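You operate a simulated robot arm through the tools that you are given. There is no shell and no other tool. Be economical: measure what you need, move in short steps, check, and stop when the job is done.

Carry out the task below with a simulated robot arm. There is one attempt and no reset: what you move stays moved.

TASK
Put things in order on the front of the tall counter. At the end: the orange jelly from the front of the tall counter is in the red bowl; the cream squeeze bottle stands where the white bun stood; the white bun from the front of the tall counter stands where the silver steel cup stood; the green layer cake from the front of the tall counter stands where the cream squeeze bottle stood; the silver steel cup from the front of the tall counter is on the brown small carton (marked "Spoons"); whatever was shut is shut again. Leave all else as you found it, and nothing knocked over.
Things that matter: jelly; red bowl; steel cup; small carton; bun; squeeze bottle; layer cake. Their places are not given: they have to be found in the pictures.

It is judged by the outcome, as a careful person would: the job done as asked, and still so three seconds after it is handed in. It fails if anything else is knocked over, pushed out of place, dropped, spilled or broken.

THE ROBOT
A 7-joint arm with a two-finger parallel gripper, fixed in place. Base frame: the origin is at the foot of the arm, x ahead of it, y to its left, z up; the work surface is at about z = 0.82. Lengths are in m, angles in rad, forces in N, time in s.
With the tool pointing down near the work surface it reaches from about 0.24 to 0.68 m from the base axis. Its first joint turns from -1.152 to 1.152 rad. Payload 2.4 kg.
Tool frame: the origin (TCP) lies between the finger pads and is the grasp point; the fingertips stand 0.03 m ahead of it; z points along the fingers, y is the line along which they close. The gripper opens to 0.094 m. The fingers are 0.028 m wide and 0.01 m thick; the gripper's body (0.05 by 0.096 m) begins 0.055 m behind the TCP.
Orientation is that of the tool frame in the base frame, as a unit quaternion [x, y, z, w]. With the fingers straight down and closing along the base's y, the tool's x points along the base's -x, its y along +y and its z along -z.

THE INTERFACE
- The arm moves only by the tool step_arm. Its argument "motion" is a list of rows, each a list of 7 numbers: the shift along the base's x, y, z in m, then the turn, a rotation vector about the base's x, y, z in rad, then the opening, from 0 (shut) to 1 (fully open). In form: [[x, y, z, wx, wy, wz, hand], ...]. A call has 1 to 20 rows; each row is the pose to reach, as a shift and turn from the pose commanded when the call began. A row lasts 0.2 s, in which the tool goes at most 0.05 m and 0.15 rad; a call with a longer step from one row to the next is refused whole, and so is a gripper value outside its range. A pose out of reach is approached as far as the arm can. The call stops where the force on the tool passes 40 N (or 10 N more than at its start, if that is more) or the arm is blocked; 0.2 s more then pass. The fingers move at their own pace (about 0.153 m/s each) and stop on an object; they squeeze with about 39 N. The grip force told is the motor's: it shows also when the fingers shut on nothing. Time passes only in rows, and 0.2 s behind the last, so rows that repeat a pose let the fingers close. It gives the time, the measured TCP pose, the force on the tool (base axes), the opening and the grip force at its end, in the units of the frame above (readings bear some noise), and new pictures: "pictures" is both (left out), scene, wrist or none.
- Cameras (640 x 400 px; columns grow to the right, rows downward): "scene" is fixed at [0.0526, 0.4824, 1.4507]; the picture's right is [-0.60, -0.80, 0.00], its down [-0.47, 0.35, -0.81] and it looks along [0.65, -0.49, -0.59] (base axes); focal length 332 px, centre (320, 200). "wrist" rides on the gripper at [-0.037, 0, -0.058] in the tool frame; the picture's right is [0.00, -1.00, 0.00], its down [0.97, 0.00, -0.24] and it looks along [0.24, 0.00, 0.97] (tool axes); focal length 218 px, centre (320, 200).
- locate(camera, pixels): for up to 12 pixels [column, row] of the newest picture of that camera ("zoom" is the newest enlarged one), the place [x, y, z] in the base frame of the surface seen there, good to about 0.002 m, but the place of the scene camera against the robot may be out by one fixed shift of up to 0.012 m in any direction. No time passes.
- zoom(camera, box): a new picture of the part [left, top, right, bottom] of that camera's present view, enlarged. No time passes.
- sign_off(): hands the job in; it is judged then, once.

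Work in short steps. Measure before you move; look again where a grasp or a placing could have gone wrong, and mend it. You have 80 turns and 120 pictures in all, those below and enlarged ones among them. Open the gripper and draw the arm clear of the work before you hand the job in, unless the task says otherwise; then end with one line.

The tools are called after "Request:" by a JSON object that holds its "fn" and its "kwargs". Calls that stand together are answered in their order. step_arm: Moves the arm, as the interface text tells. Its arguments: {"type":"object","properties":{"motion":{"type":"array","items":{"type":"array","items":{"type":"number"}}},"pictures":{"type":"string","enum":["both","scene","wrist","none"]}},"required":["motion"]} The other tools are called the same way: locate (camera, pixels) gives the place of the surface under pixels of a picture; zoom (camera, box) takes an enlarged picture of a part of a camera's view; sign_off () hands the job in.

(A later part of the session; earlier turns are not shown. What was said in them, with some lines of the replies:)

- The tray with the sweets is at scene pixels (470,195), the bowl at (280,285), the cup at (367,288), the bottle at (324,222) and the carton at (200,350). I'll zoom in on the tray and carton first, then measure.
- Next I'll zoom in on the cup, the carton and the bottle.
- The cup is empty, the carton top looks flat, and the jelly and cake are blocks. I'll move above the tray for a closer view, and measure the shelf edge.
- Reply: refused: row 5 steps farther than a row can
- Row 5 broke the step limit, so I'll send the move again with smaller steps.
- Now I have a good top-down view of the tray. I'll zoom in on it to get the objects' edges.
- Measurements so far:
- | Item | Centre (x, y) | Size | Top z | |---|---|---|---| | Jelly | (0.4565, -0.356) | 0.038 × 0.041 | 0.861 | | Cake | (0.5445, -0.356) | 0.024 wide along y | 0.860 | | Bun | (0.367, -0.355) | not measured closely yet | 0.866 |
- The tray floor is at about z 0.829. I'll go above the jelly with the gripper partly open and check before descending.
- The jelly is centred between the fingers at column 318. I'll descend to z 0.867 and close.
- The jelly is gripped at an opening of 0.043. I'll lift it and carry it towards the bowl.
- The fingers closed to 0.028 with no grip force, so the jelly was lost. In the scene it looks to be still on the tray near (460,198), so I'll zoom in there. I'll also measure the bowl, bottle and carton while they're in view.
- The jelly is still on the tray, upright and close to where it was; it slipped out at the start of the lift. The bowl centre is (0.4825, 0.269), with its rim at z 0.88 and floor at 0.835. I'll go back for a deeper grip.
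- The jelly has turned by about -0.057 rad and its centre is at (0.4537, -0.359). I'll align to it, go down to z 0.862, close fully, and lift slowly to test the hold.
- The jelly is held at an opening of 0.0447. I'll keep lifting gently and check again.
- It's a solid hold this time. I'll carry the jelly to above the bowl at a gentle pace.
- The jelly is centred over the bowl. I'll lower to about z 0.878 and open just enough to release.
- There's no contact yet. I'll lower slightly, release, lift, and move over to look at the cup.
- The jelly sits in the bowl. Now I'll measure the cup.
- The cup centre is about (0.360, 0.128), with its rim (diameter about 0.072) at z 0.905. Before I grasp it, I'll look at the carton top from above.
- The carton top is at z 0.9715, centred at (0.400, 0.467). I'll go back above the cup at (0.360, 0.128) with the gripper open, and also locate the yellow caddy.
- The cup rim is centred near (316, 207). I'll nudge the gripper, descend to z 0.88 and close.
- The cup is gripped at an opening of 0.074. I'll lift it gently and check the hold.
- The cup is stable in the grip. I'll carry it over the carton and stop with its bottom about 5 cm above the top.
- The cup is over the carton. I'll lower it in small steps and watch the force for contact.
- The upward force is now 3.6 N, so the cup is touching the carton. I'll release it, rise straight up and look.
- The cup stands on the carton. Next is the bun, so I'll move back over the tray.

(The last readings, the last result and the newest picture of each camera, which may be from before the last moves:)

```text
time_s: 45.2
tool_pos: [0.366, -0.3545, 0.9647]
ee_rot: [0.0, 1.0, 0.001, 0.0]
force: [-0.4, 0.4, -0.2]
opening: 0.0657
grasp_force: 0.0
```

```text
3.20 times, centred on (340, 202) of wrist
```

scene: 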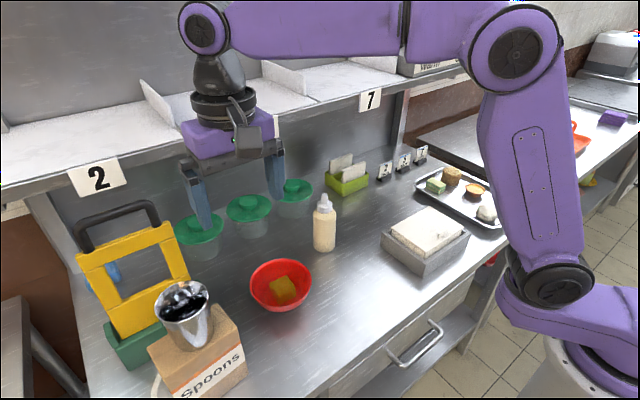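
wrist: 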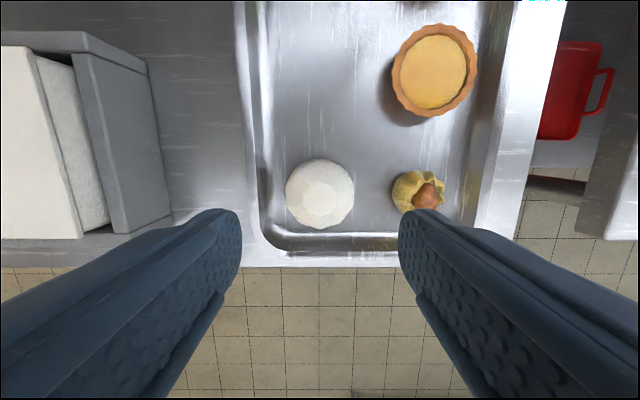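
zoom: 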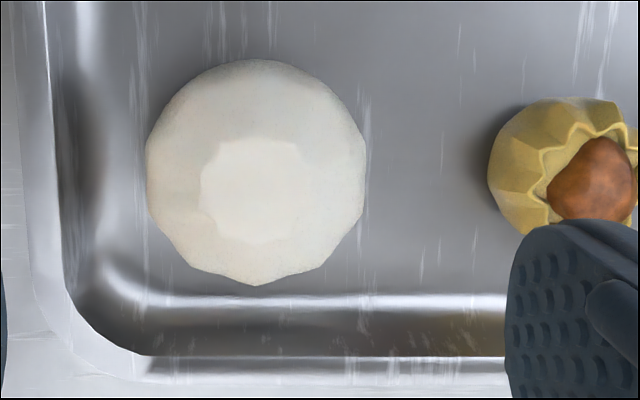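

The bun centre is (0.3665, -0.3563) and its diameter is about 0.056. I'll descend to z 0.866 and close on it.

Request:
{"fn": "step_arm", "kwargs": {"motion": [[0.0005, -0.002, -0.03, 0, 0, 0, 0.7], [0.0005, -0.002, -0.06, 0, 0, 0, 0.7], [0.0005, -0.002, -0.085, 0, 0, 0, 0.7], [0.0005, -0.002, -0.099, 0, 0, 0, 0.7], [0.0005, -0.002, -0.099, 0, 0, 0, 0.7], [0.0005, -0.002, -0.099, 0, 0, 0, 0.3], [0.0005, -0.002, -0.099, 0, 0, 0, 0.3], [0.0005, -0.002, -0.099, 0, 0, 0, 0.3], [0.0005, -0.002, -0.093, 0, 0, 0, 0.3], [0.0005, -0.002, -0.083, 0, 0, 0, 0.3], [0.0005, -0.002, -0.07, 0, 0, 0, 0.3]], "pictures": "wrist"}}

```text
time_s: 47.6
tool_pos: [0.3688, -0.3578, 0.8948]
ee_rot: [0.0, 1.0, 0.001, 0.001]
force: [-0.3, 0.0, -0.7]
opening: 0.0553
grasp_force: 39.4
```

wrist: 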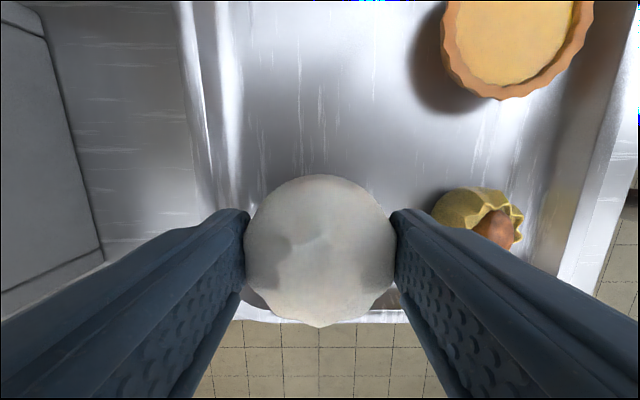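

The bun is held. I'll lift it and carry it to the cup's old place at (0.361, 0.129).

Request:
{"fn": "step_arm", "kwargs": {"motion": [[0, 0, 0.02, 0, 0, 0, 0.3], [0, 0, 0.05, 0, 0, 0, 0.3], [0, 0, 0.085, 0, 0, 0, 0.3], [0, 0.02, 0.115, 0, 0, 0, 0.3], [0, 0.055, 0.12, 0, 0, 0, 0.3], [0, 0.095, 0.12, 0, 0, 0, 0.3], [0, 0.135, 0.12, 0, 0, 0, 0.3], [0, 0.175, 0.12, 0, 0, 0, 0.3], [0, 0.215, 0.12, 0, 0, 0, 0.3], [0, 0.255, 0.12, 0, 0, 0, 0.3], [0, 0.295, 0.12, 0, 0, 0, 0.3], [0, 0.335, 0.12, 0, 0, 0, 0.3], [0, 0.375, 0.12, 0, 0, 0, 0.3], [-0.003, 0.415, 0.12, 0, 0, 0, 0.3], [-0.0055, 0.45, 0.12, 0, 0, 0, 0.3], [-0.0055, 0.475, 0.1, 0, 0, 0, 0.3], [-0.0055, 0.4855, 0.07, 0, 0, 0, 0.3], [-0.0055, 0.4855, 0.04, 0, 0, 0, 0.3], [-0.0055, 0.4855, 0.015, 0, 0, 0, 0.3], [-0.0055, 0.4855, 0.0, 0, 0, 0, 0.3]], "pictures": "wrist"}}

```text
time_s: 51.8
tool_pos: [0.364, 0.1292, 0.8938]
ee_rot: [-0.001, 1.0, 0.0, 0.0]
force: [-0.7, 0.7, 0.4]
opening: 0.0556
grasp_force: 38.9
```

wrist: 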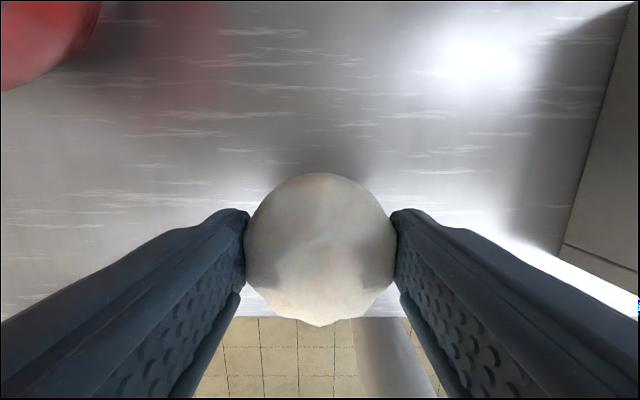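

The bun is held over the spot. I'll lower by 0.037 to just touch, then read the force.

Request:
{"fn": "step_arm", "kwargs": {"motion": [[-0.001, 0, -0.02, 0, 0, 0, 0.3], [-0.001, 0, -0.031, 0, 0, 0, 0.3], [-0.001, 0, -0.036, 0, 0, 0, 0.3], [-0.001, 0, -0.037, 0, 0, 0, 0.3], [-0.001, 0, -0.037, 0, 0, 0, 0.3]], "pictures": "none"}}

```text
time_s: 53.0
tool_pos: [0.3619, 0.1288, 0.8577]
ee_rot: [0.0, 1.0, -0.001, 0.001]
force: [0.2, 0.5, -1.0]
opening: 0.0555
grasp_force: 38.9
```

Request:
{"fn": "step_arm", "kwargs": {"motion": [[0, 0, -0.001, 0, 0, 0, 0.3], [0, 0, -0.002, 0, 0, 0, 0.3], [0, 0, -0.002, 0, 0, 0, 0.3]], "pictures": "none"}}

```text
time_s: 53.8
tool_pos: [0.363, 0.1275, 0.8568]
ee_rot: [0.0, 1.0, 0.0, 0.001]
force: [-3.1, -0.7, 31.6]
opening: 0.0557
grasp_force: 39.6
```

The bun is in contact at 31 N. I'll ease up 1 mm, release it, rise, and then move to look at the bottle with a slight backward tilt, to keep clear of the shelf later.

Request:
{"fn": "step_arm", "kwargs": {"motion": [[0, 0, -0.0005, 0, 0, 0, 0.3], [0, 0, -0.0005, 0, 0, 0, 0.72], [0, 0, -0.0005, 0, 0, 0, 0.8], [0, 0, 0.02, 0, 0, 0, 0.85], [0, 0, 0.06, 0, 0, 0, 1], [0, 0, 0.1, 0, 0, 0, 1], [0, -0.01, 0.14, 0, 0, 0, 1], [0.02, -0.02, 0.17, 0, -0.1, 0, 1], [0.04, -0.025, 0.18, 0, -0.2, 0, 1], [0.06, -0.025, 0.18, 0, -0.3, 0, 1], [0.06, -0.025, 0.18, 0, -0.3, 0, 1]]}}

```text
time_s: 56.2
tool_pos: [0.423, 0.1028, 1.0349]
ee_rot: [0.0, 0.988, 0.0, 0.151]
force: [0.7, 0.1, 0.0]
opening: 0.094
grasp_force: 0.1
```

scene: 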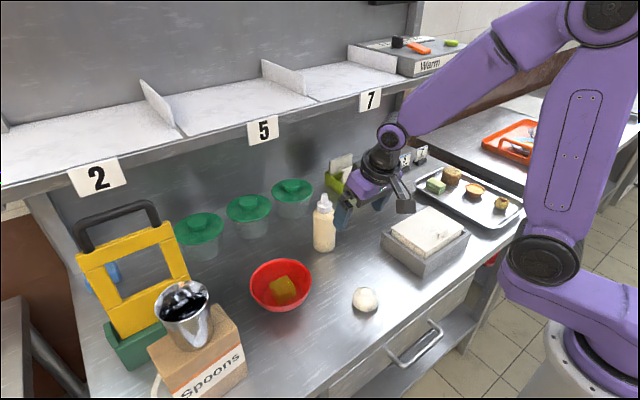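
wrist: 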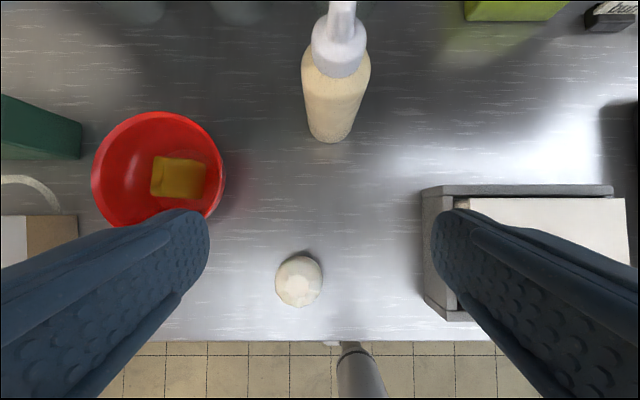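

The bun stands at the cup's place. Now I'll measure the bottle.

Request:
{"fn": "zoom", "kwargs": {"camera": "wrist", "box": [270, 0, 400, 150]}}

Request:
{"fn": "locate", "kwargs": {"camera": "wrist", "pixels": [[333, 60], [330, 85], [330, 120], [329, 138], [308, 85], [364, 85], [305, 60], [370, 60], [343, 12], [338, 40], [310, 120], [352, 120]]}}

Request:
{"fn": "locate", "kwargs": {"camera": "scene", "pixels": [[324, 197], [324, 203], [324, 210], [324, 216], [314, 225], [335, 225], [314, 245], [334, 245], [324, 230], [324, 248], [315, 216], [334, 216]]}}

```text
2.67 times, centred on (335, 75) of wrist
```

zoom: 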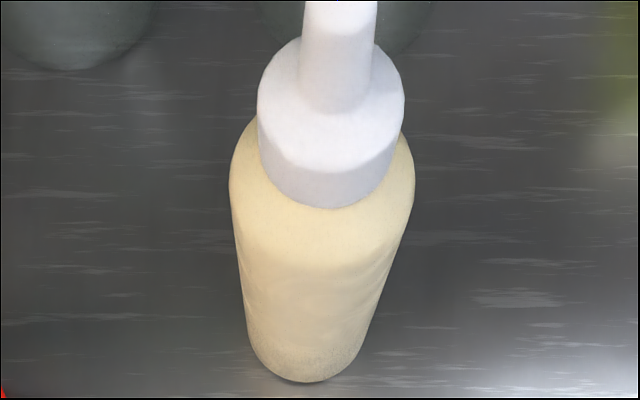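

```text
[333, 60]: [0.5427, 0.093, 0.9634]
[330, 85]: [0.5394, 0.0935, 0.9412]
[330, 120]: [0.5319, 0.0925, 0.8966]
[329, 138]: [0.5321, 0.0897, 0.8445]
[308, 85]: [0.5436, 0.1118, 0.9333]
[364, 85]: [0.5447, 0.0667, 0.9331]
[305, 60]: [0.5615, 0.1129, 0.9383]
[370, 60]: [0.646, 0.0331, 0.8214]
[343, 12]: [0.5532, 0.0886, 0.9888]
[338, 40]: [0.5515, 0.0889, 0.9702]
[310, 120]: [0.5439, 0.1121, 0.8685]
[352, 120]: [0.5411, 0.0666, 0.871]
```

```text
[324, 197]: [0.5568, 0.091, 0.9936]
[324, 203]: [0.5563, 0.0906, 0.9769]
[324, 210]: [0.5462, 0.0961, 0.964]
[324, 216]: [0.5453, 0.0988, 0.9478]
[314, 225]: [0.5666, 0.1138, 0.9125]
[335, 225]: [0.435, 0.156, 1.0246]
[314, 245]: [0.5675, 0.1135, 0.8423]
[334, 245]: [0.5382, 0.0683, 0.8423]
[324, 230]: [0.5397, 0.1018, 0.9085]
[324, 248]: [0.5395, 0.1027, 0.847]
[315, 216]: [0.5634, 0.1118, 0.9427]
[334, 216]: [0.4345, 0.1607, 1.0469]
```

The bottle axis is about (0.5555, 0.0893), body radius about 0.023, with the shoulder near z 0.94. I need the exact nozzle top height to keep it clear of the palm.

Request:
{"fn": "zoom", "kwargs": {"camera": "scene", "box": [304, 185, 354, 260]}}

Request:
{"fn": "locate", "kwargs": {"camera": "scene", "pixels": [[325, 193], [325, 194], [325, 195], [325, 196], [200, 360], [365, 291], [350, 320]]}}

Request:
{"fn": "locate", "kwargs": {"camera": "wrist", "pixels": [[342, 2], [341, 8], [334, 70], [333, 76], [333, 80], [331, 90]]}}

```text
5.33 times, centred on (329, 222) of scene
```

zoom: 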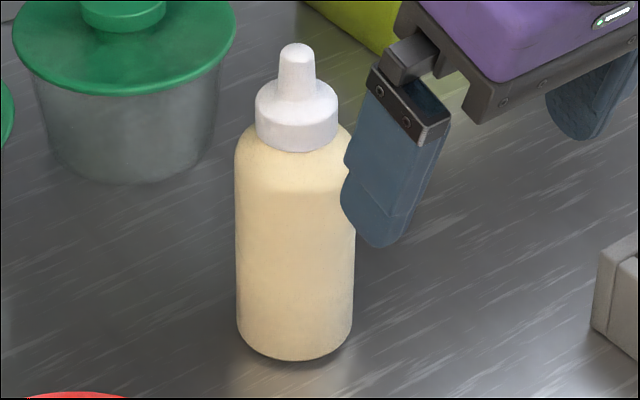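

```text
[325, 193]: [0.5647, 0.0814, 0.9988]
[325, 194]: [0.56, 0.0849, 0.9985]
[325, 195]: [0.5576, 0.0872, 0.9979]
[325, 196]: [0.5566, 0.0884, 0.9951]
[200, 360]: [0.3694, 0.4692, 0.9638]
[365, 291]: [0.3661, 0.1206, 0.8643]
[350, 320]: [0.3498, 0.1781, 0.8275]
```

```text
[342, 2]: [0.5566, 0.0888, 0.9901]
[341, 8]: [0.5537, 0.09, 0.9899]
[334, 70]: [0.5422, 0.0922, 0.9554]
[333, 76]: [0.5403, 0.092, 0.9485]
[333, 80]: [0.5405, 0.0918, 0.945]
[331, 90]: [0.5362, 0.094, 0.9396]
```

The nozzle top is at z 0.991. I'll approach from above with the tilt, stopping at z 0.965 to check alignment and shelf clearance.

Request:
{"fn": "step_arm", "kwargs": {"motion": [[0.02, -0.003, 0.03, 0, 0, 0, 1], [0.055, -0.008, 0.04, 0, 0, 0, 1], [0.095, -0.0135, 0.04, 0, 0, 0, 1], [0.1325, -0.0135, 0.04, 0, 0, 0, 1], [0.1325, -0.0135, 0.0, 0, 0, 0, 1], [0.1325, -0.0135, -0.03, 0, 0, 0, 1], [0.1325, -0.0135, -0.07, 0, 0, 0, 1], [0.1325, -0.0135, -0.07, 0, 0, 0, 1]]}}

Request:
{"fn": "zoom", "kwargs": {"camera": "scene", "box": [254, 95, 404, 260]}}

```text
time_s: 58.0
tool_pos: [0.5554, 0.0919, 0.9645]
ee_rot: [0.0, 0.989, 0.0, 0.149]
force: [-0.5, 0.2, 0.1]
opening: 0.0943
grasp_force: 0.0
```

scene: 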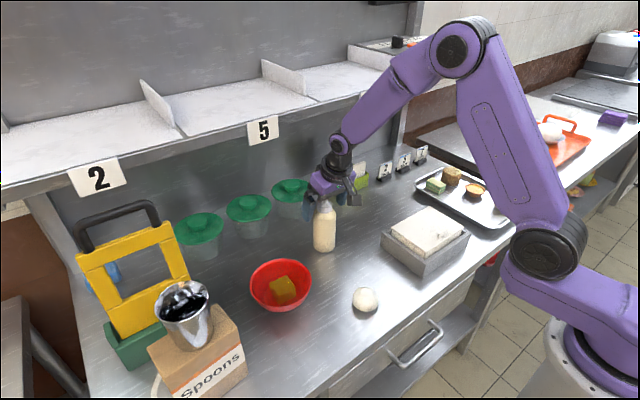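
wrist: 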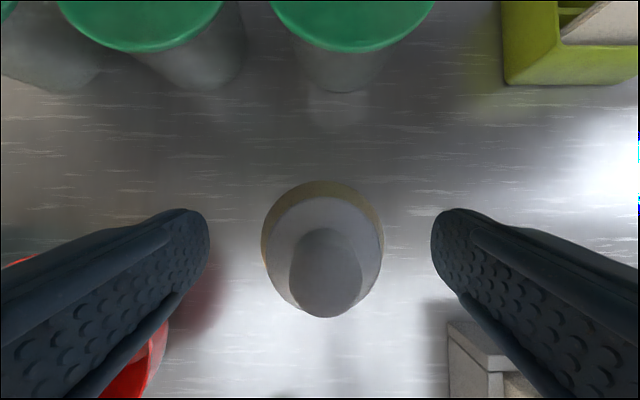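

```text
2.42 times, centred on (329, 178) of scene
```

zoom: 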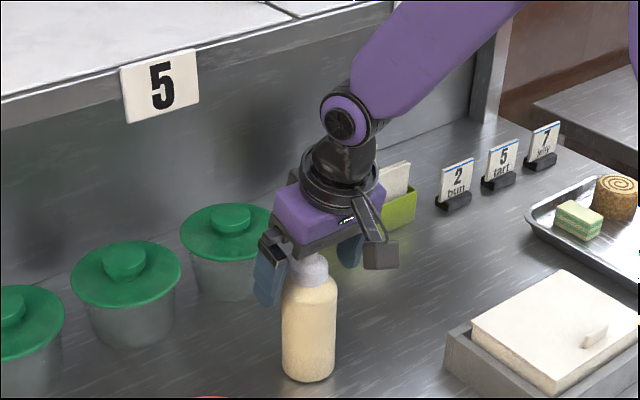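

The bottle is centred at column 322 and the hand is clear of the shelf. I'll lower by 0.025 and grip.

Request:
{"fn": "step_arm", "kwargs": {"motion": [[0, -0.001, -0.012, 0, 0, 0, 1], [0, -0.001, -0.024, 0, 0, 0, 1], [0, -0.001, -0.024, 0, 0, 0, 1], [0, -0.001, -0.024, 0, 0, 0, 0.2], [0, -0.001, -0.024, 0, 0, 0, 0.2], [0, -0.001, -0.024, 0, 0, 0, 0.2], [0, -0.001, -0.024, 0, 0, 0, 0.2]]}}

Request:
{"fn": "zoom", "kwargs": {"camera": "scene", "box": [284, 150, 364, 260]}}

```text
time_s: 59.6
tool_pos: [0.5542, 0.089, 0.9427]
ee_rot: [0.0, 0.989, 0.001, 0.149]
force: [0.4, -0.4, -0.1]
opening: 0.0566
grasp_force: 11.0
```

scene: 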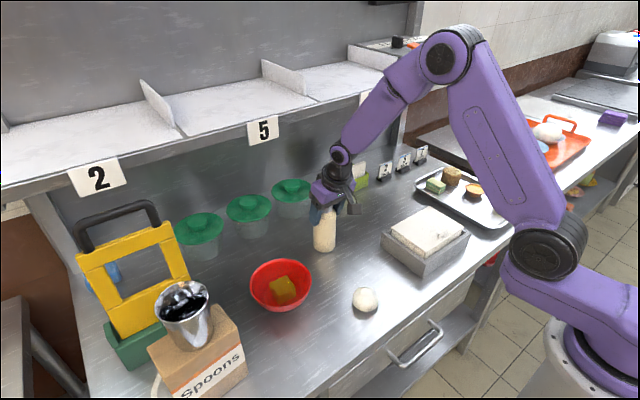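
wrist: 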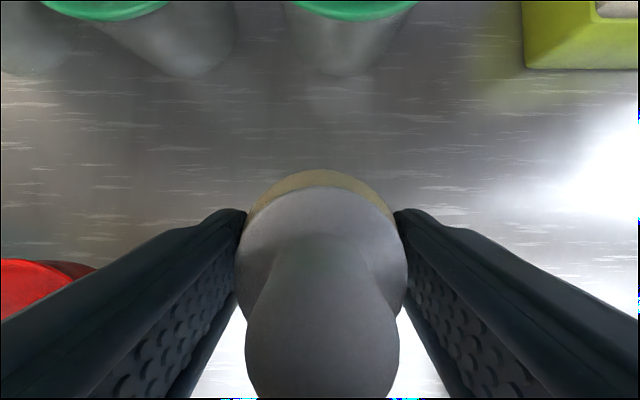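

```text
3.64 times, centred on (324, 205) of scene
```

zoom: 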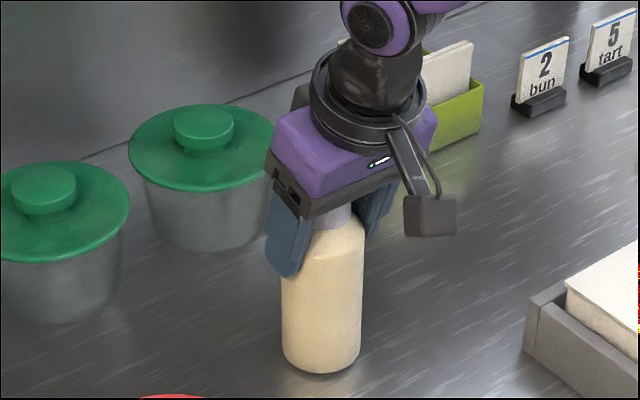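

The grip force shows only 11 N at an opening of 0.0566. I'll wait a moment and read it again.

Request:
{"fn": "step_arm", "kwargs": {"motion": [[0, 0, 0, 0, 0, 0, 0], [0, 0, 0, 0, 0, 0, 0], [0, 0, 0, 0, 0, 0, 0]], "pictures": "none"}}

```text
time_s: 60.4
tool_pos: [0.553, 0.0897, 0.9426]
ee_rot: [0.0, 0.989, -0.001, 0.15]
force: [-0.4, 0.5, 0.4]
opening: 0.0563
grasp_force: 11.0
```

The reading is stable, so the soft bottle is probably limiting the force. I'll test with a small, slow lift.

Request:
{"fn": "step_arm", "kwargs": {"motion": [[0, 0, 0.004, 0, 0, 0, 0], [0, 0, 0.01, 0, 0, 0, 0], [0, 0, 0.016, 0, 0, 0, 0], [0, 0, 0.016, 0, 0, 0, 0]], "pictures": "none"}}

Request:
{"fn": "zoom", "kwargs": {"camera": "scene", "box": [284, 150, 364, 260]}}

```text
time_s: 61.4
tool_pos: [0.5545, 0.0913, 0.957]
ee_rot: [0.0, 0.989, 0.0, 0.15]
force: [-0.1, -0.4, -2.2]
opening: 0.0565
grasp_force: 11.1
```

```text
3.64 times, centred on (324, 205) of scene
```

zoom: 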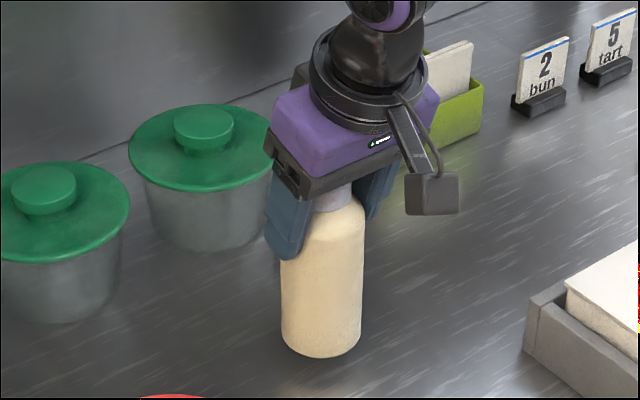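

The bottle lifted cleanly: its bottom rose by about 14 mm and the force shows its weight. I'll rise while drawing back from the shelf, then carry it slowly towards the tray.

Request:
{"fn": "step_arm", "kwargs": {"motion": [[-0.005, 0, 0.01, 0, 0, 0, 0], [-0.015, 0, 0.025, 0, 0, 0, 0], [-0.03, 0, 0.045, 0, 0, 0, 0], [-0.05, 0, 0.065, 0, 0, 0, 0], [-0.07, -0.01, 0.085, 0, 0, 0, 0], [-0.085, -0.03, 0.105, 0, 0, 0, 0], [-0.095, -0.055, 0.12, 0, 0, 0, 0], [-0.1, -0.085, 0.125, 0, 0, 0, 0], [-0.105, -0.118, 0.125, 0, 0, 0, 0], [-0.11, -0.15, 0.125, 0, 0, 0, 0], [-0.117, -0.183, 0.125, 0, 0, 0, 0], [-0.124, -0.216, 0.125, 0, 0, 0, 0], [-0.131, -0.25, 0.125, 0, 0, 0, 0], [-0.138, -0.283, 0.125, 0, 0, 0, 0], [-0.145, -0.316, 0.125, 0, 0, 0, 0], [-0.155, -0.35, 0.125, 0, 0, 0, 0], [-0.165, -0.38, 0.125, 0, 0, 0, 0], [-0.175, -0.41, 0.125, 0, 0, 0, 0], [-0.184, -0.435, 0.125, 0, 0, 0, 0], [-0.1885, -0.445, 0.12, 0, 0, 0, 0]]}}

```text
time_s: 65.6
tool_pos: [0.3651, -0.3554, 1.0782]
ee_rot: [0.0, 0.989, 0.0, 0.15]
force: [1.0, -0.5, -2.6]
opening: 0.0564
grasp_force: 11.1
```

scene: 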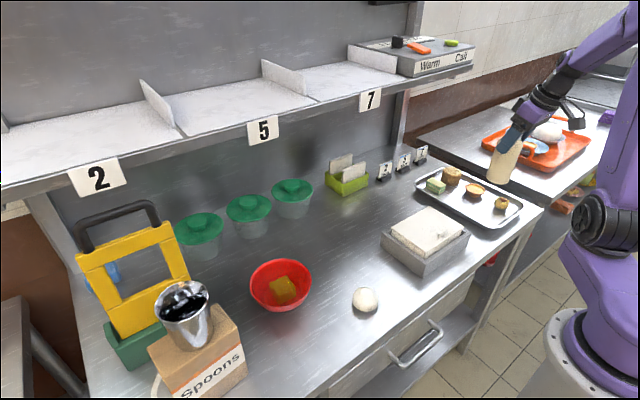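
wrist: 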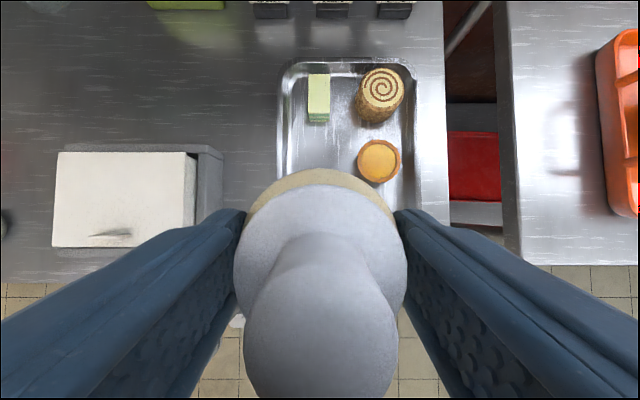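

The bottle is still held. I'll lower it to a few mm above the tray floor and check that it's upright.

Request:
{"fn": "step_arm", "kwargs": {"motion": [[0.001, -0.001, -0.025, 0, 0, 0, 0], [0.001, -0.001, -0.055, 0, 0, 0, 0], [0.001, -0.001, -0.085, 0, 0, 0, 0], [0.001, -0.001, -0.105, 0, 0, 0, 0], [0.001, -0.001, -0.118, 0, 0, 0, 0], [0.001, -0.001, -0.121, 0, 0, 0, 0], [0.001, -0.001, -0.121, 0, 0, 0, 0]]}}

Request:
{"fn": "zoom", "kwargs": {"camera": "scene", "box": [440, 130, 550, 240]}}

```text
time_s: 67.2
tool_pos: [0.3669, -0.3558, 0.9565]
ee_rot: [0.0, 0.989, 0.0, 0.149]
force: [-0.3, 0.2, -1.9]
opening: 0.0565
grasp_force: 11.2
```

scene: 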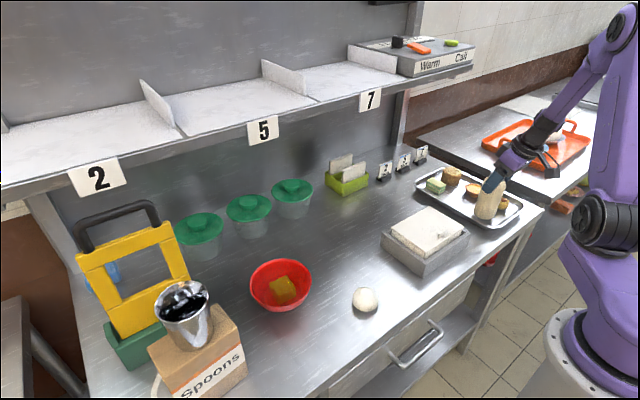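
wrist: 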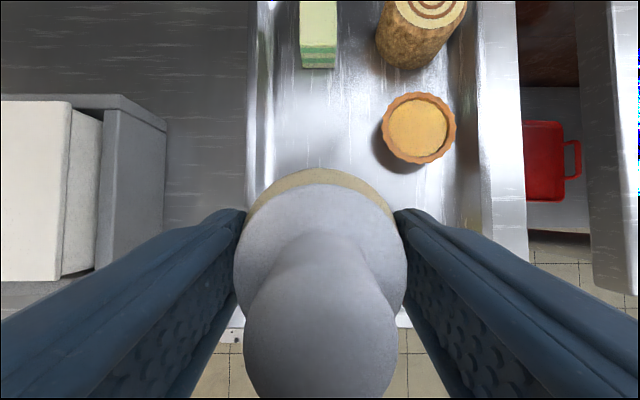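

```text
3.64 times, centred on (495, 185) of scene
```

zoom: 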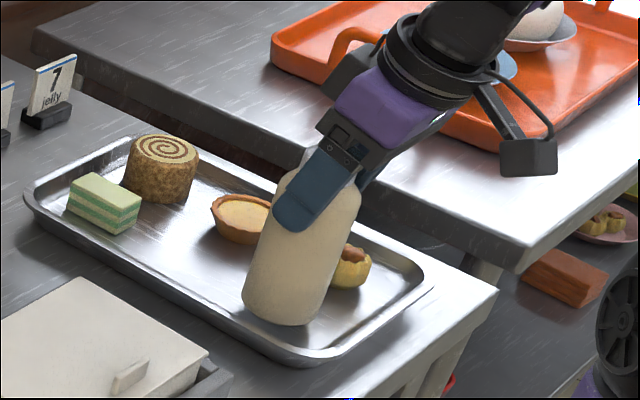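

The bottle's pose in the wrist view is unchanged from the grasp, so it's upright; the apparent lean is perspective. I'll lower it in small steps to contact.

Request:
{"fn": "step_arm", "kwargs": {"motion": [[0, 0, -0.002, 0, 0, 0, 0], [0, 0, -0.004, 0, 0, 0, 0], [0, 0, -0.006, 0, 0, 0, 0], [0, 0, -0.006, 0, 0, 0, 0]], "pictures": "none"}}

```text
time_s: 68.2
tool_pos: [0.3685, -0.3574, 0.9498]
ee_rot: [0.001, 0.989, 0.0, 0.151]
force: [-1.3, 1.9, 9.6]
opening: 0.0563
grasp_force: 11.4
```

The bottle is in contact at about 10 N. I'll release, rise straight up, and then shift forward to view the cake.

Request:
{"fn": "step_arm", "kwargs": {"motion": [[0, 0, 0.001, 0, 0, 0, 0.3], [0, 0, 0.001, 0, 0, 0, 0.8], [0, 0, 0.001, 0, 0, 0, 1], [0, 0, 0.001, 0, 0, 0, 1], [0, 0, 0.02, 0, 0, 0, 1], [0, 0, 0.05, 0, 0, 0, 1], [0, 0, 0.09, 0, 0, 0, 1], [0, 0, 0.13, 0, 0, 0, 1], [0.03, 0, 0.15, 0, 0.1, 0, 1], [0.07, 0, 0.16, 0, 0.2, 0, 1], [0.11, 0, 0.16, 0, 0.3, 0, 1], [0.14, 0, 0.16, 0, 0.3, 0, 1], [0.14, 0, 0.16, 0, 0.3, 0, 1]]}}

Request:
{"fn": "zoom", "kwargs": {"camera": "scene", "box": [410, 130, 540, 240]}}

```text
time_s: 71.0
tool_pos: [0.5068, -0.357, 1.1121]
ee_rot: [0.0, 1.0, 0.0, -0.001]
force: [-0.4, 0.5, 0.3]
opening: 0.0939
grasp_force: 0.0
```

scene: 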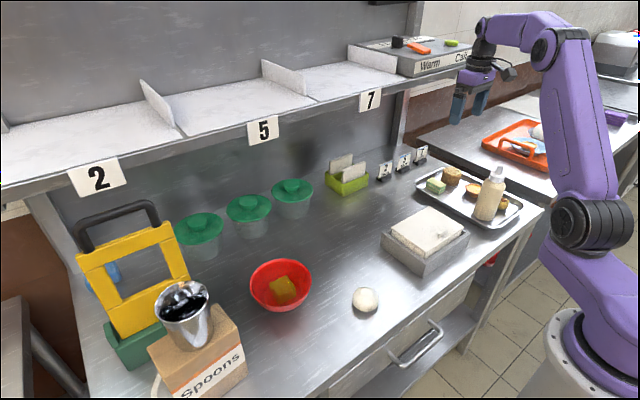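
wrist: 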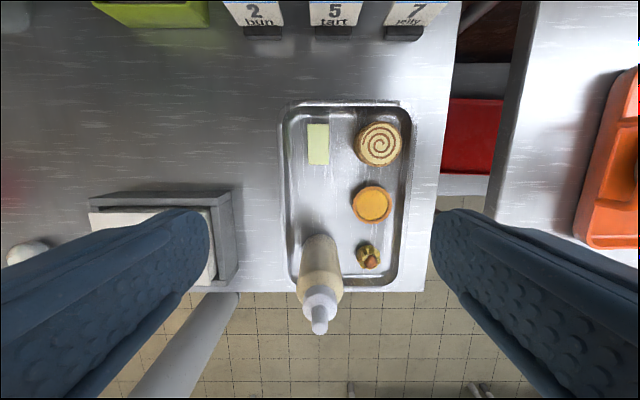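

```text
3.64 times, centred on (475, 185) of scene
```

zoom: 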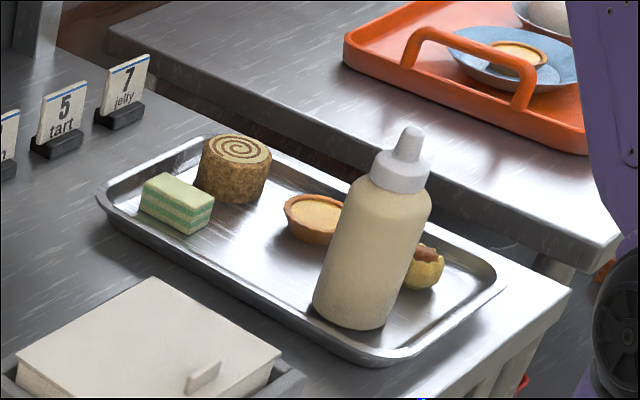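

The bottle stands on the tray. Now I'll measure the cake and the gap to the roll.

Request:
{"fn": "locate", "kwargs": {"camera": "wrist", "pixels": [[308, 126], [328, 126], [309, 162], [328, 162], [318, 144], [355, 144], [357, 155], [345, 144], [295, 144], [321, 250], [321, 330]]}}

Request:
{"fn": "zoom", "kwargs": {"camera": "wrist", "box": [280, 95, 420, 185]}}

```text
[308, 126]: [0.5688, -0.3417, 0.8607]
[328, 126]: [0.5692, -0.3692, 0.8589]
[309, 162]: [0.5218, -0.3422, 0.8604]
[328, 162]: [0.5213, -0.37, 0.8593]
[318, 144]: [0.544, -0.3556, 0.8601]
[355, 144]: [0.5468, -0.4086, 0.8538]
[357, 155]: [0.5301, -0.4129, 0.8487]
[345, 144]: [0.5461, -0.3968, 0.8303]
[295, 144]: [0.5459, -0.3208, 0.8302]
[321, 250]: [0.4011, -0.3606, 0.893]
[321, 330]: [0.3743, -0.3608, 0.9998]
```

```text
4.44 times, centred on (350, 140) of wrist
```

zoom: 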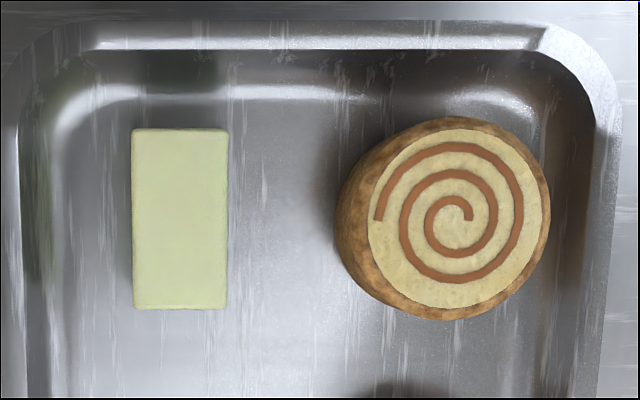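

The cake centre is (0.545, -0.356), with ample room to the roll. From the measured grip width, the bottle's original centre was (0.559, 0.089), which is where the cake goes. I'll descend over the cake with the opening at about 0.045.

Request:
{"fn": "step_arm", "kwargs": {"motion": [[0.01, 0, -0.045, 0, 0, 0, 0.48], [0.02, 0, -0.09, 0, 0, 0, 0.48], [0.03, 0.001, -0.135, 0, 0, 0, 0.48], [0.038, 0.001, -0.175, 0, 0, 0, 0.48], [0.038, 0.001, -0.19, 0, 0, 0, 0.48], [0.038, 0.001, -0.19, 0, 0, 0, 0.48]], "pictures": "wrist"}}

```text
time_s: 72.4
tool_pos: [0.544, -0.3551, 0.9205]
ee_rot: [0.0, 1.0, 0.0, -0.001]
force: [0.4, -0.1, -0.7]
opening: 0.045
grasp_force: 0.0
```

wrist: 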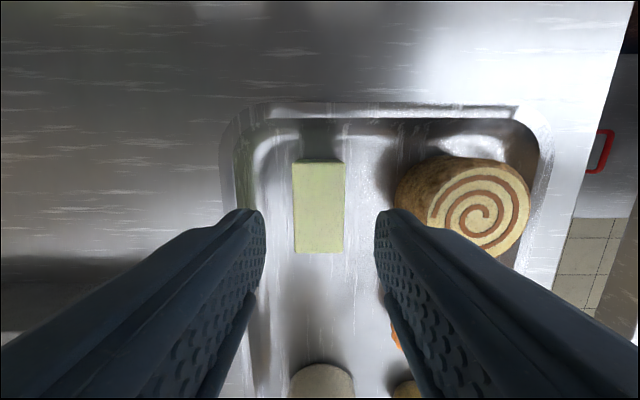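

The cake is centred between the fingers. I'll descend to z 0.863, close, and lift slowly.

Request:
{"fn": "step_arm", "kwargs": {"motion": [[0, 0, -0.03, 0, 0, 0, 0.48], [0, 0, -0.05, 0, 0, 0, 0.48], [0, 0, -0.0575, 0, 0, 0, 0.48], [0, 0, -0.0575, 0, 0, 0, 0.48], [0, 0, -0.0575, 0, 0, 0, 0], [0, 0, -0.0575, 0, 0, 0, 0], [0, 0, -0.0575, 0, 0, 0, 0], [0, 0, -0.0575, 0, 0, 0, 0], [0, 0, -0.05, 0, 0, 0, 0], [0, 0, -0.04, 0, 0, 0, 0], [0, 0, -0.025, 0, 0, 0, 0], [0, 0, -0.005, 0, 0, 0, 0]], "pictures": "wrist"}}

```text
time_s: 75.0
tool_pos: [0.5452, -0.3548, 0.9155]
ee_rot: [0.0, 1.0, 0.0, 0.001]
force: [0.3, -0.3, -0.9]
opening: 0.0287
grasp_force: 38.9
```

wrist: 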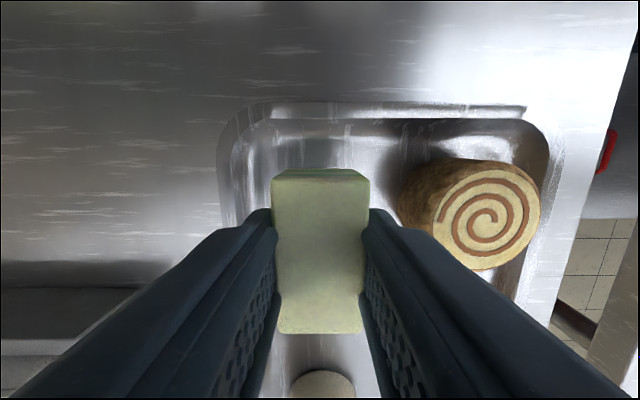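

The cake is held. I'll carry it across, drawing back from the shelf during the move.

Request:
{"fn": "step_arm", "kwargs": {"motion": [[0, 0, 0.025, 0, 0, 0, 0], [0, 0.01, 0.05, 0, 0, 0, 0], [0, 0.035, 0.07, 0, 0, 0, 0], [-0.01, 0.065, 0.075, 0, 0, 0, 0], [-0.025, 0.095, 0.075, 0, 0, 0, 0], [-0.045, 0.125, 0.075, 0, 0, 0, 0], [-0.065, 0.155, 0.075, 0, 0, 0, 0], [-0.08, 0.185, 0.075, 0, 0, 0, 0], [-0.085, 0.22, 0.075, 0, 0, 0, 0], [-0.085, 0.255, 0.075, 0, 0, 0, 0], [-0.085, 0.29, 0.075, 0, 0, 0, 0], [-0.085, 0.325, 0.075, 0, 0, 0, 0], [-0.085, 0.36, 0.075, 0, 0, 0, 0], [-0.085, 0.395, 0.07, 0, 0, 0, 0], [-0.085, 0.425, 0.05, 0, 0, 0, 0], [-0.085, 0.444, 0.02, 0, 0, 0, 0], [-0.075, 0.444, -0.01, 0, 0, 0, 0], [-0.05, 0.444, -0.018, 0, 0, 0, 0], [-0.02, 0.444, -0.018, 0, 0, 0, 0], [0.0, 0.444, -0.018, 0, 0, 0, 0]]}}

Request:
{"fn": "zoom", "kwargs": {"camera": "scene", "box": [254, 95, 404, 260]}}

```text
time_s: 79.2
tool_pos: [0.5464, 0.0879, 0.898]
ee_rot: [0.0, 1.0, -0.001, 0.0]
force: [-0.4, -0.1, -1.5]
opening: 0.0292
grasp_force: 38.9
```

scene: 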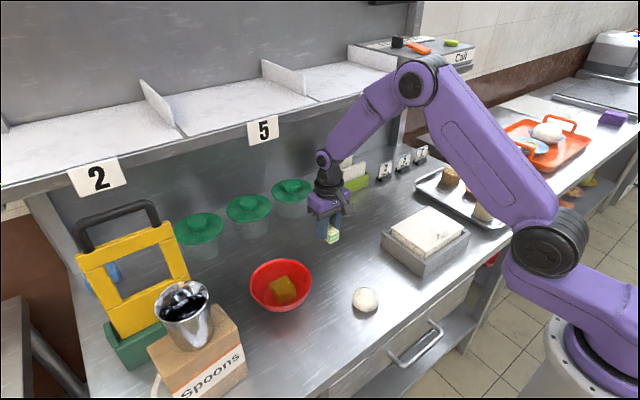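
wrist: 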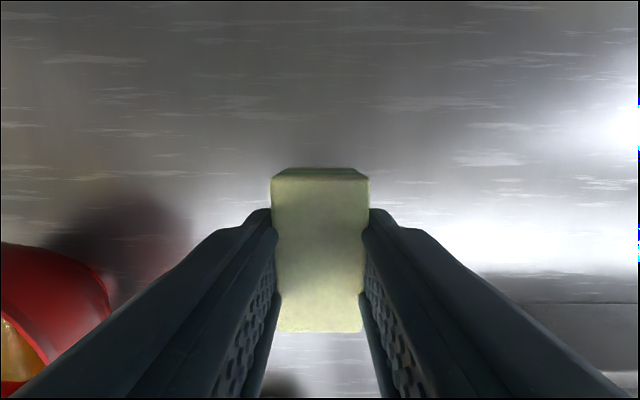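

```text
2.42 times, centred on (329, 178) of scene
```

zoom: 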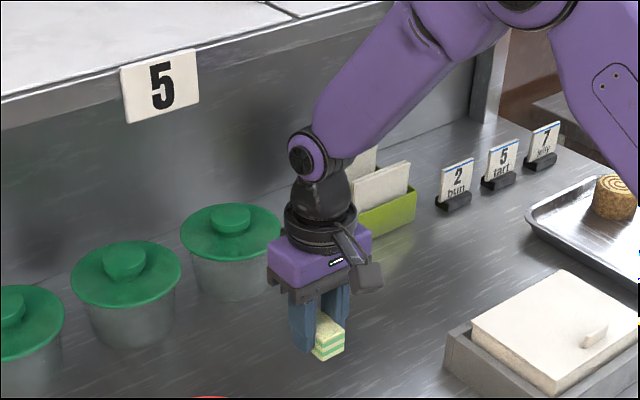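

There's good clearance. I'll shift +0.014 in x and lower to just above contact.

Request:
{"fn": "step_arm", "kwargs": {"motion": [[0.014, 0.001, -0.01, 0, 0, 0, 0], [0.014, 0.001, -0.025, 0, 0, 0, 0], [0.014, 0.001, -0.037, 0, 0, 0, 0], [0.014, 0.001, -0.041, 0, 0, 0, 0], [0.014, 0.001, -0.042, 0, 0, 0, 0], [0.014, 0.001, -0.042, 0, 0, 0, 0]], "pictures": "none"}}

```text
time_s: 80.6
tool_pos: [0.5598, 0.089, 0.8551]
ee_rot: [0.001, 1.0, 0.0, 0.0]
force: [0.2, 0.6, -0.5]
opening: 0.0286
grasp_force: 39.2
```

Request:
{"fn": "step_arm", "kwargs": {"motion": [[0, 0, -0.001, 0, 0, 0, 0], [0, 0, -0.002, 0, 0, 0, 0], [0, 0, -0.002, 0, 0, 0, 0]], "pictures": "none"}}

```text
time_s: 81.4
tool_pos: [0.5586, 0.0894, 0.8535]
ee_rot: [0.0, 1.0, 0.0, 0.0]
force: [0.3, 0.2, 0.9]
opening: 0.0286
grasp_force: 39.3
```

The cake is just touching. I'll release, rise, and draw back clear.

Request:
{"fn": "step_arm", "kwargs": {"motion": [[0, 0, -0.001, 0, 0, 0, 0], [0, 0, -0.001, 0, 0, 0, 0.4], [0, 0, -0.001, 0, 0, 0, 0.5], [0, 0, -0.001, 0, 0, 0, 0.5], [0, 0, 0.015, 0, 0, 0, 0.5], [0, 0, 0.04, 0, 0, 0, 0.5], [-0.03, 0, 0.07, 0, 0, 0, 0.6], [-0.06, 0, 0.11, 0, 0, 0, 0.8], [-0.09, 0, 0.15, 0, 0, 0, 1], [-0.12, -0.01, 0.19, 0, 0, 0, 1], [-0.15, -0.02, 0.22, 0, 0, 0, 1], [-0.18, -0.03, 0.25, 0, 0, 0, 1], [-0.2, -0.04, 0.28, 0, 0, 0, 1], [-0.2, -0.05, 0.31, 0, 0, 0, 1], [-0.2, -0.05, 0.33, 0, 0, 0, 1]]}}

Request:
{"fn": "zoom", "kwargs": {"camera": "scene", "box": [240, 160, 540, 330]}}

```text
refused: row 10 steps farther than a row can; nothing moved
```

```text
2.13 times, centred on (390, 245) of scene
```

zoom: 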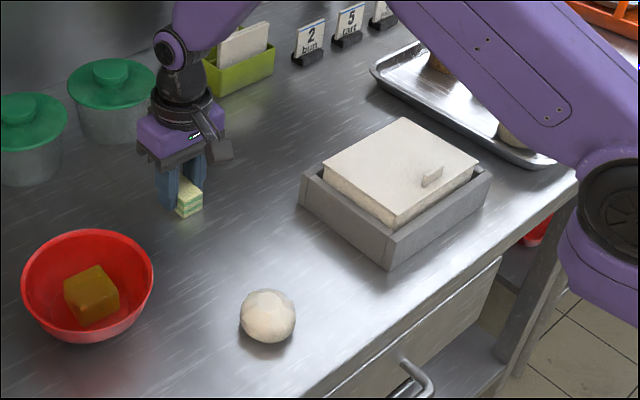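

The call was refused because row 10 was too long, so I'll shorten the steps.

Request:
{"fn": "step_arm", "kwargs": {"motion": [[0, 0, -0.001, 0, 0, 0, 0], [0, 0, -0.001, 0, 0, 0, 0.4], [0, 0, -0.001, 0, 0, 0, 0.5], [0, 0, -0.001, 0, 0, 0, 0.5], [0, 0, 0.015, 0, 0, 0, 0.5], [0, 0, 0.04, 0, 0, 0, 0.5], [-0.03, 0, 0.07, 0, 0, 0, 0.6], [-0.055, 0, 0.1, 0, 0, 0, 0.8], [-0.08, 0, 0.135, 0, 0, 0, 1], [-0.11, 0, 0.17, 0, 0, 0, 1], [-0.14, -0.01, 0.2, 0, 0, 0, 1], [-0.165, -0.02, 0.23, 0, 0, 0, 1], [-0.19, -0.03, 0.26, 0, 0, 0, 1], [-0.2, -0.04, 0.3, 0, 0, 0, 1], [-0.2, -0.05, 0.33, 0, 0, 0, 1]]}}

Request:
{"fn": "zoom", "kwargs": {"camera": "scene", "box": [240, 160, 540, 330]}}

```text
time_s: 84.6
tool_pos: [0.3579, 0.0401, 1.1827]
ee_rot: [-0.001, 1.0, -0.001, 0.0]
force: [0.2, -0.3, 0.2]
opening: 0.0939
grasp_force: 0.0
```

scene: 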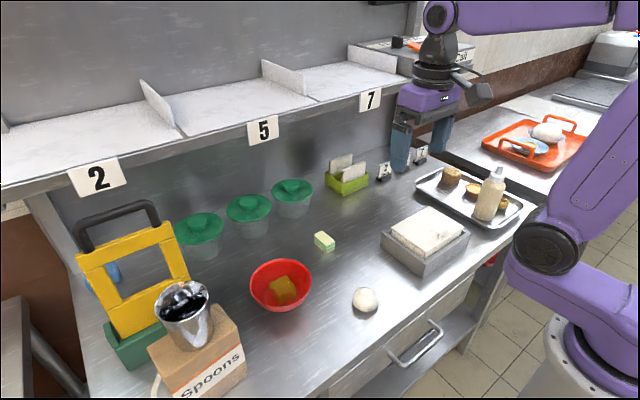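
wrist: 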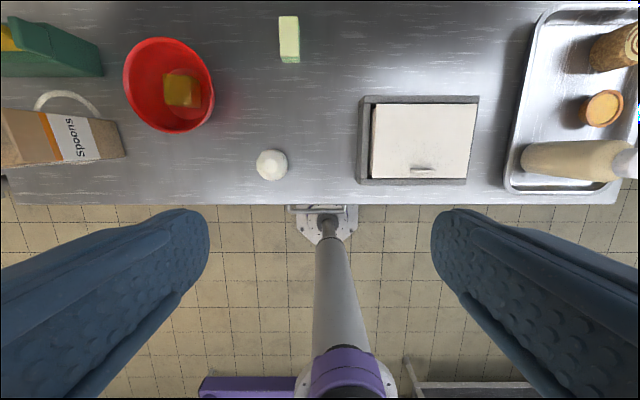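

```text
2.13 times, centred on (390, 245) of scene
```

zoom: 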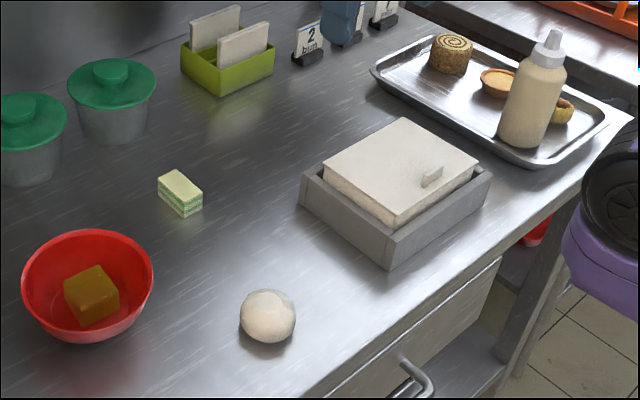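

Every item is in its place and upright, the gripper is open, and the arm is clear. I'm handing in.

Request:
{"fn": "sign_off", "kwargs": {}}

```text
The job is handed in.
```

The job is done and handed in: the jelly is in the red bowl, the cup is on the Spoons carton, the bun is where the cup stood, the bottle is where the bun stood (about 5 mm off), and the cake is where the bottle stood. The jelly slipped from the grip on the first lift, but it stayed upright on the tray. I never opened anything that was shut.
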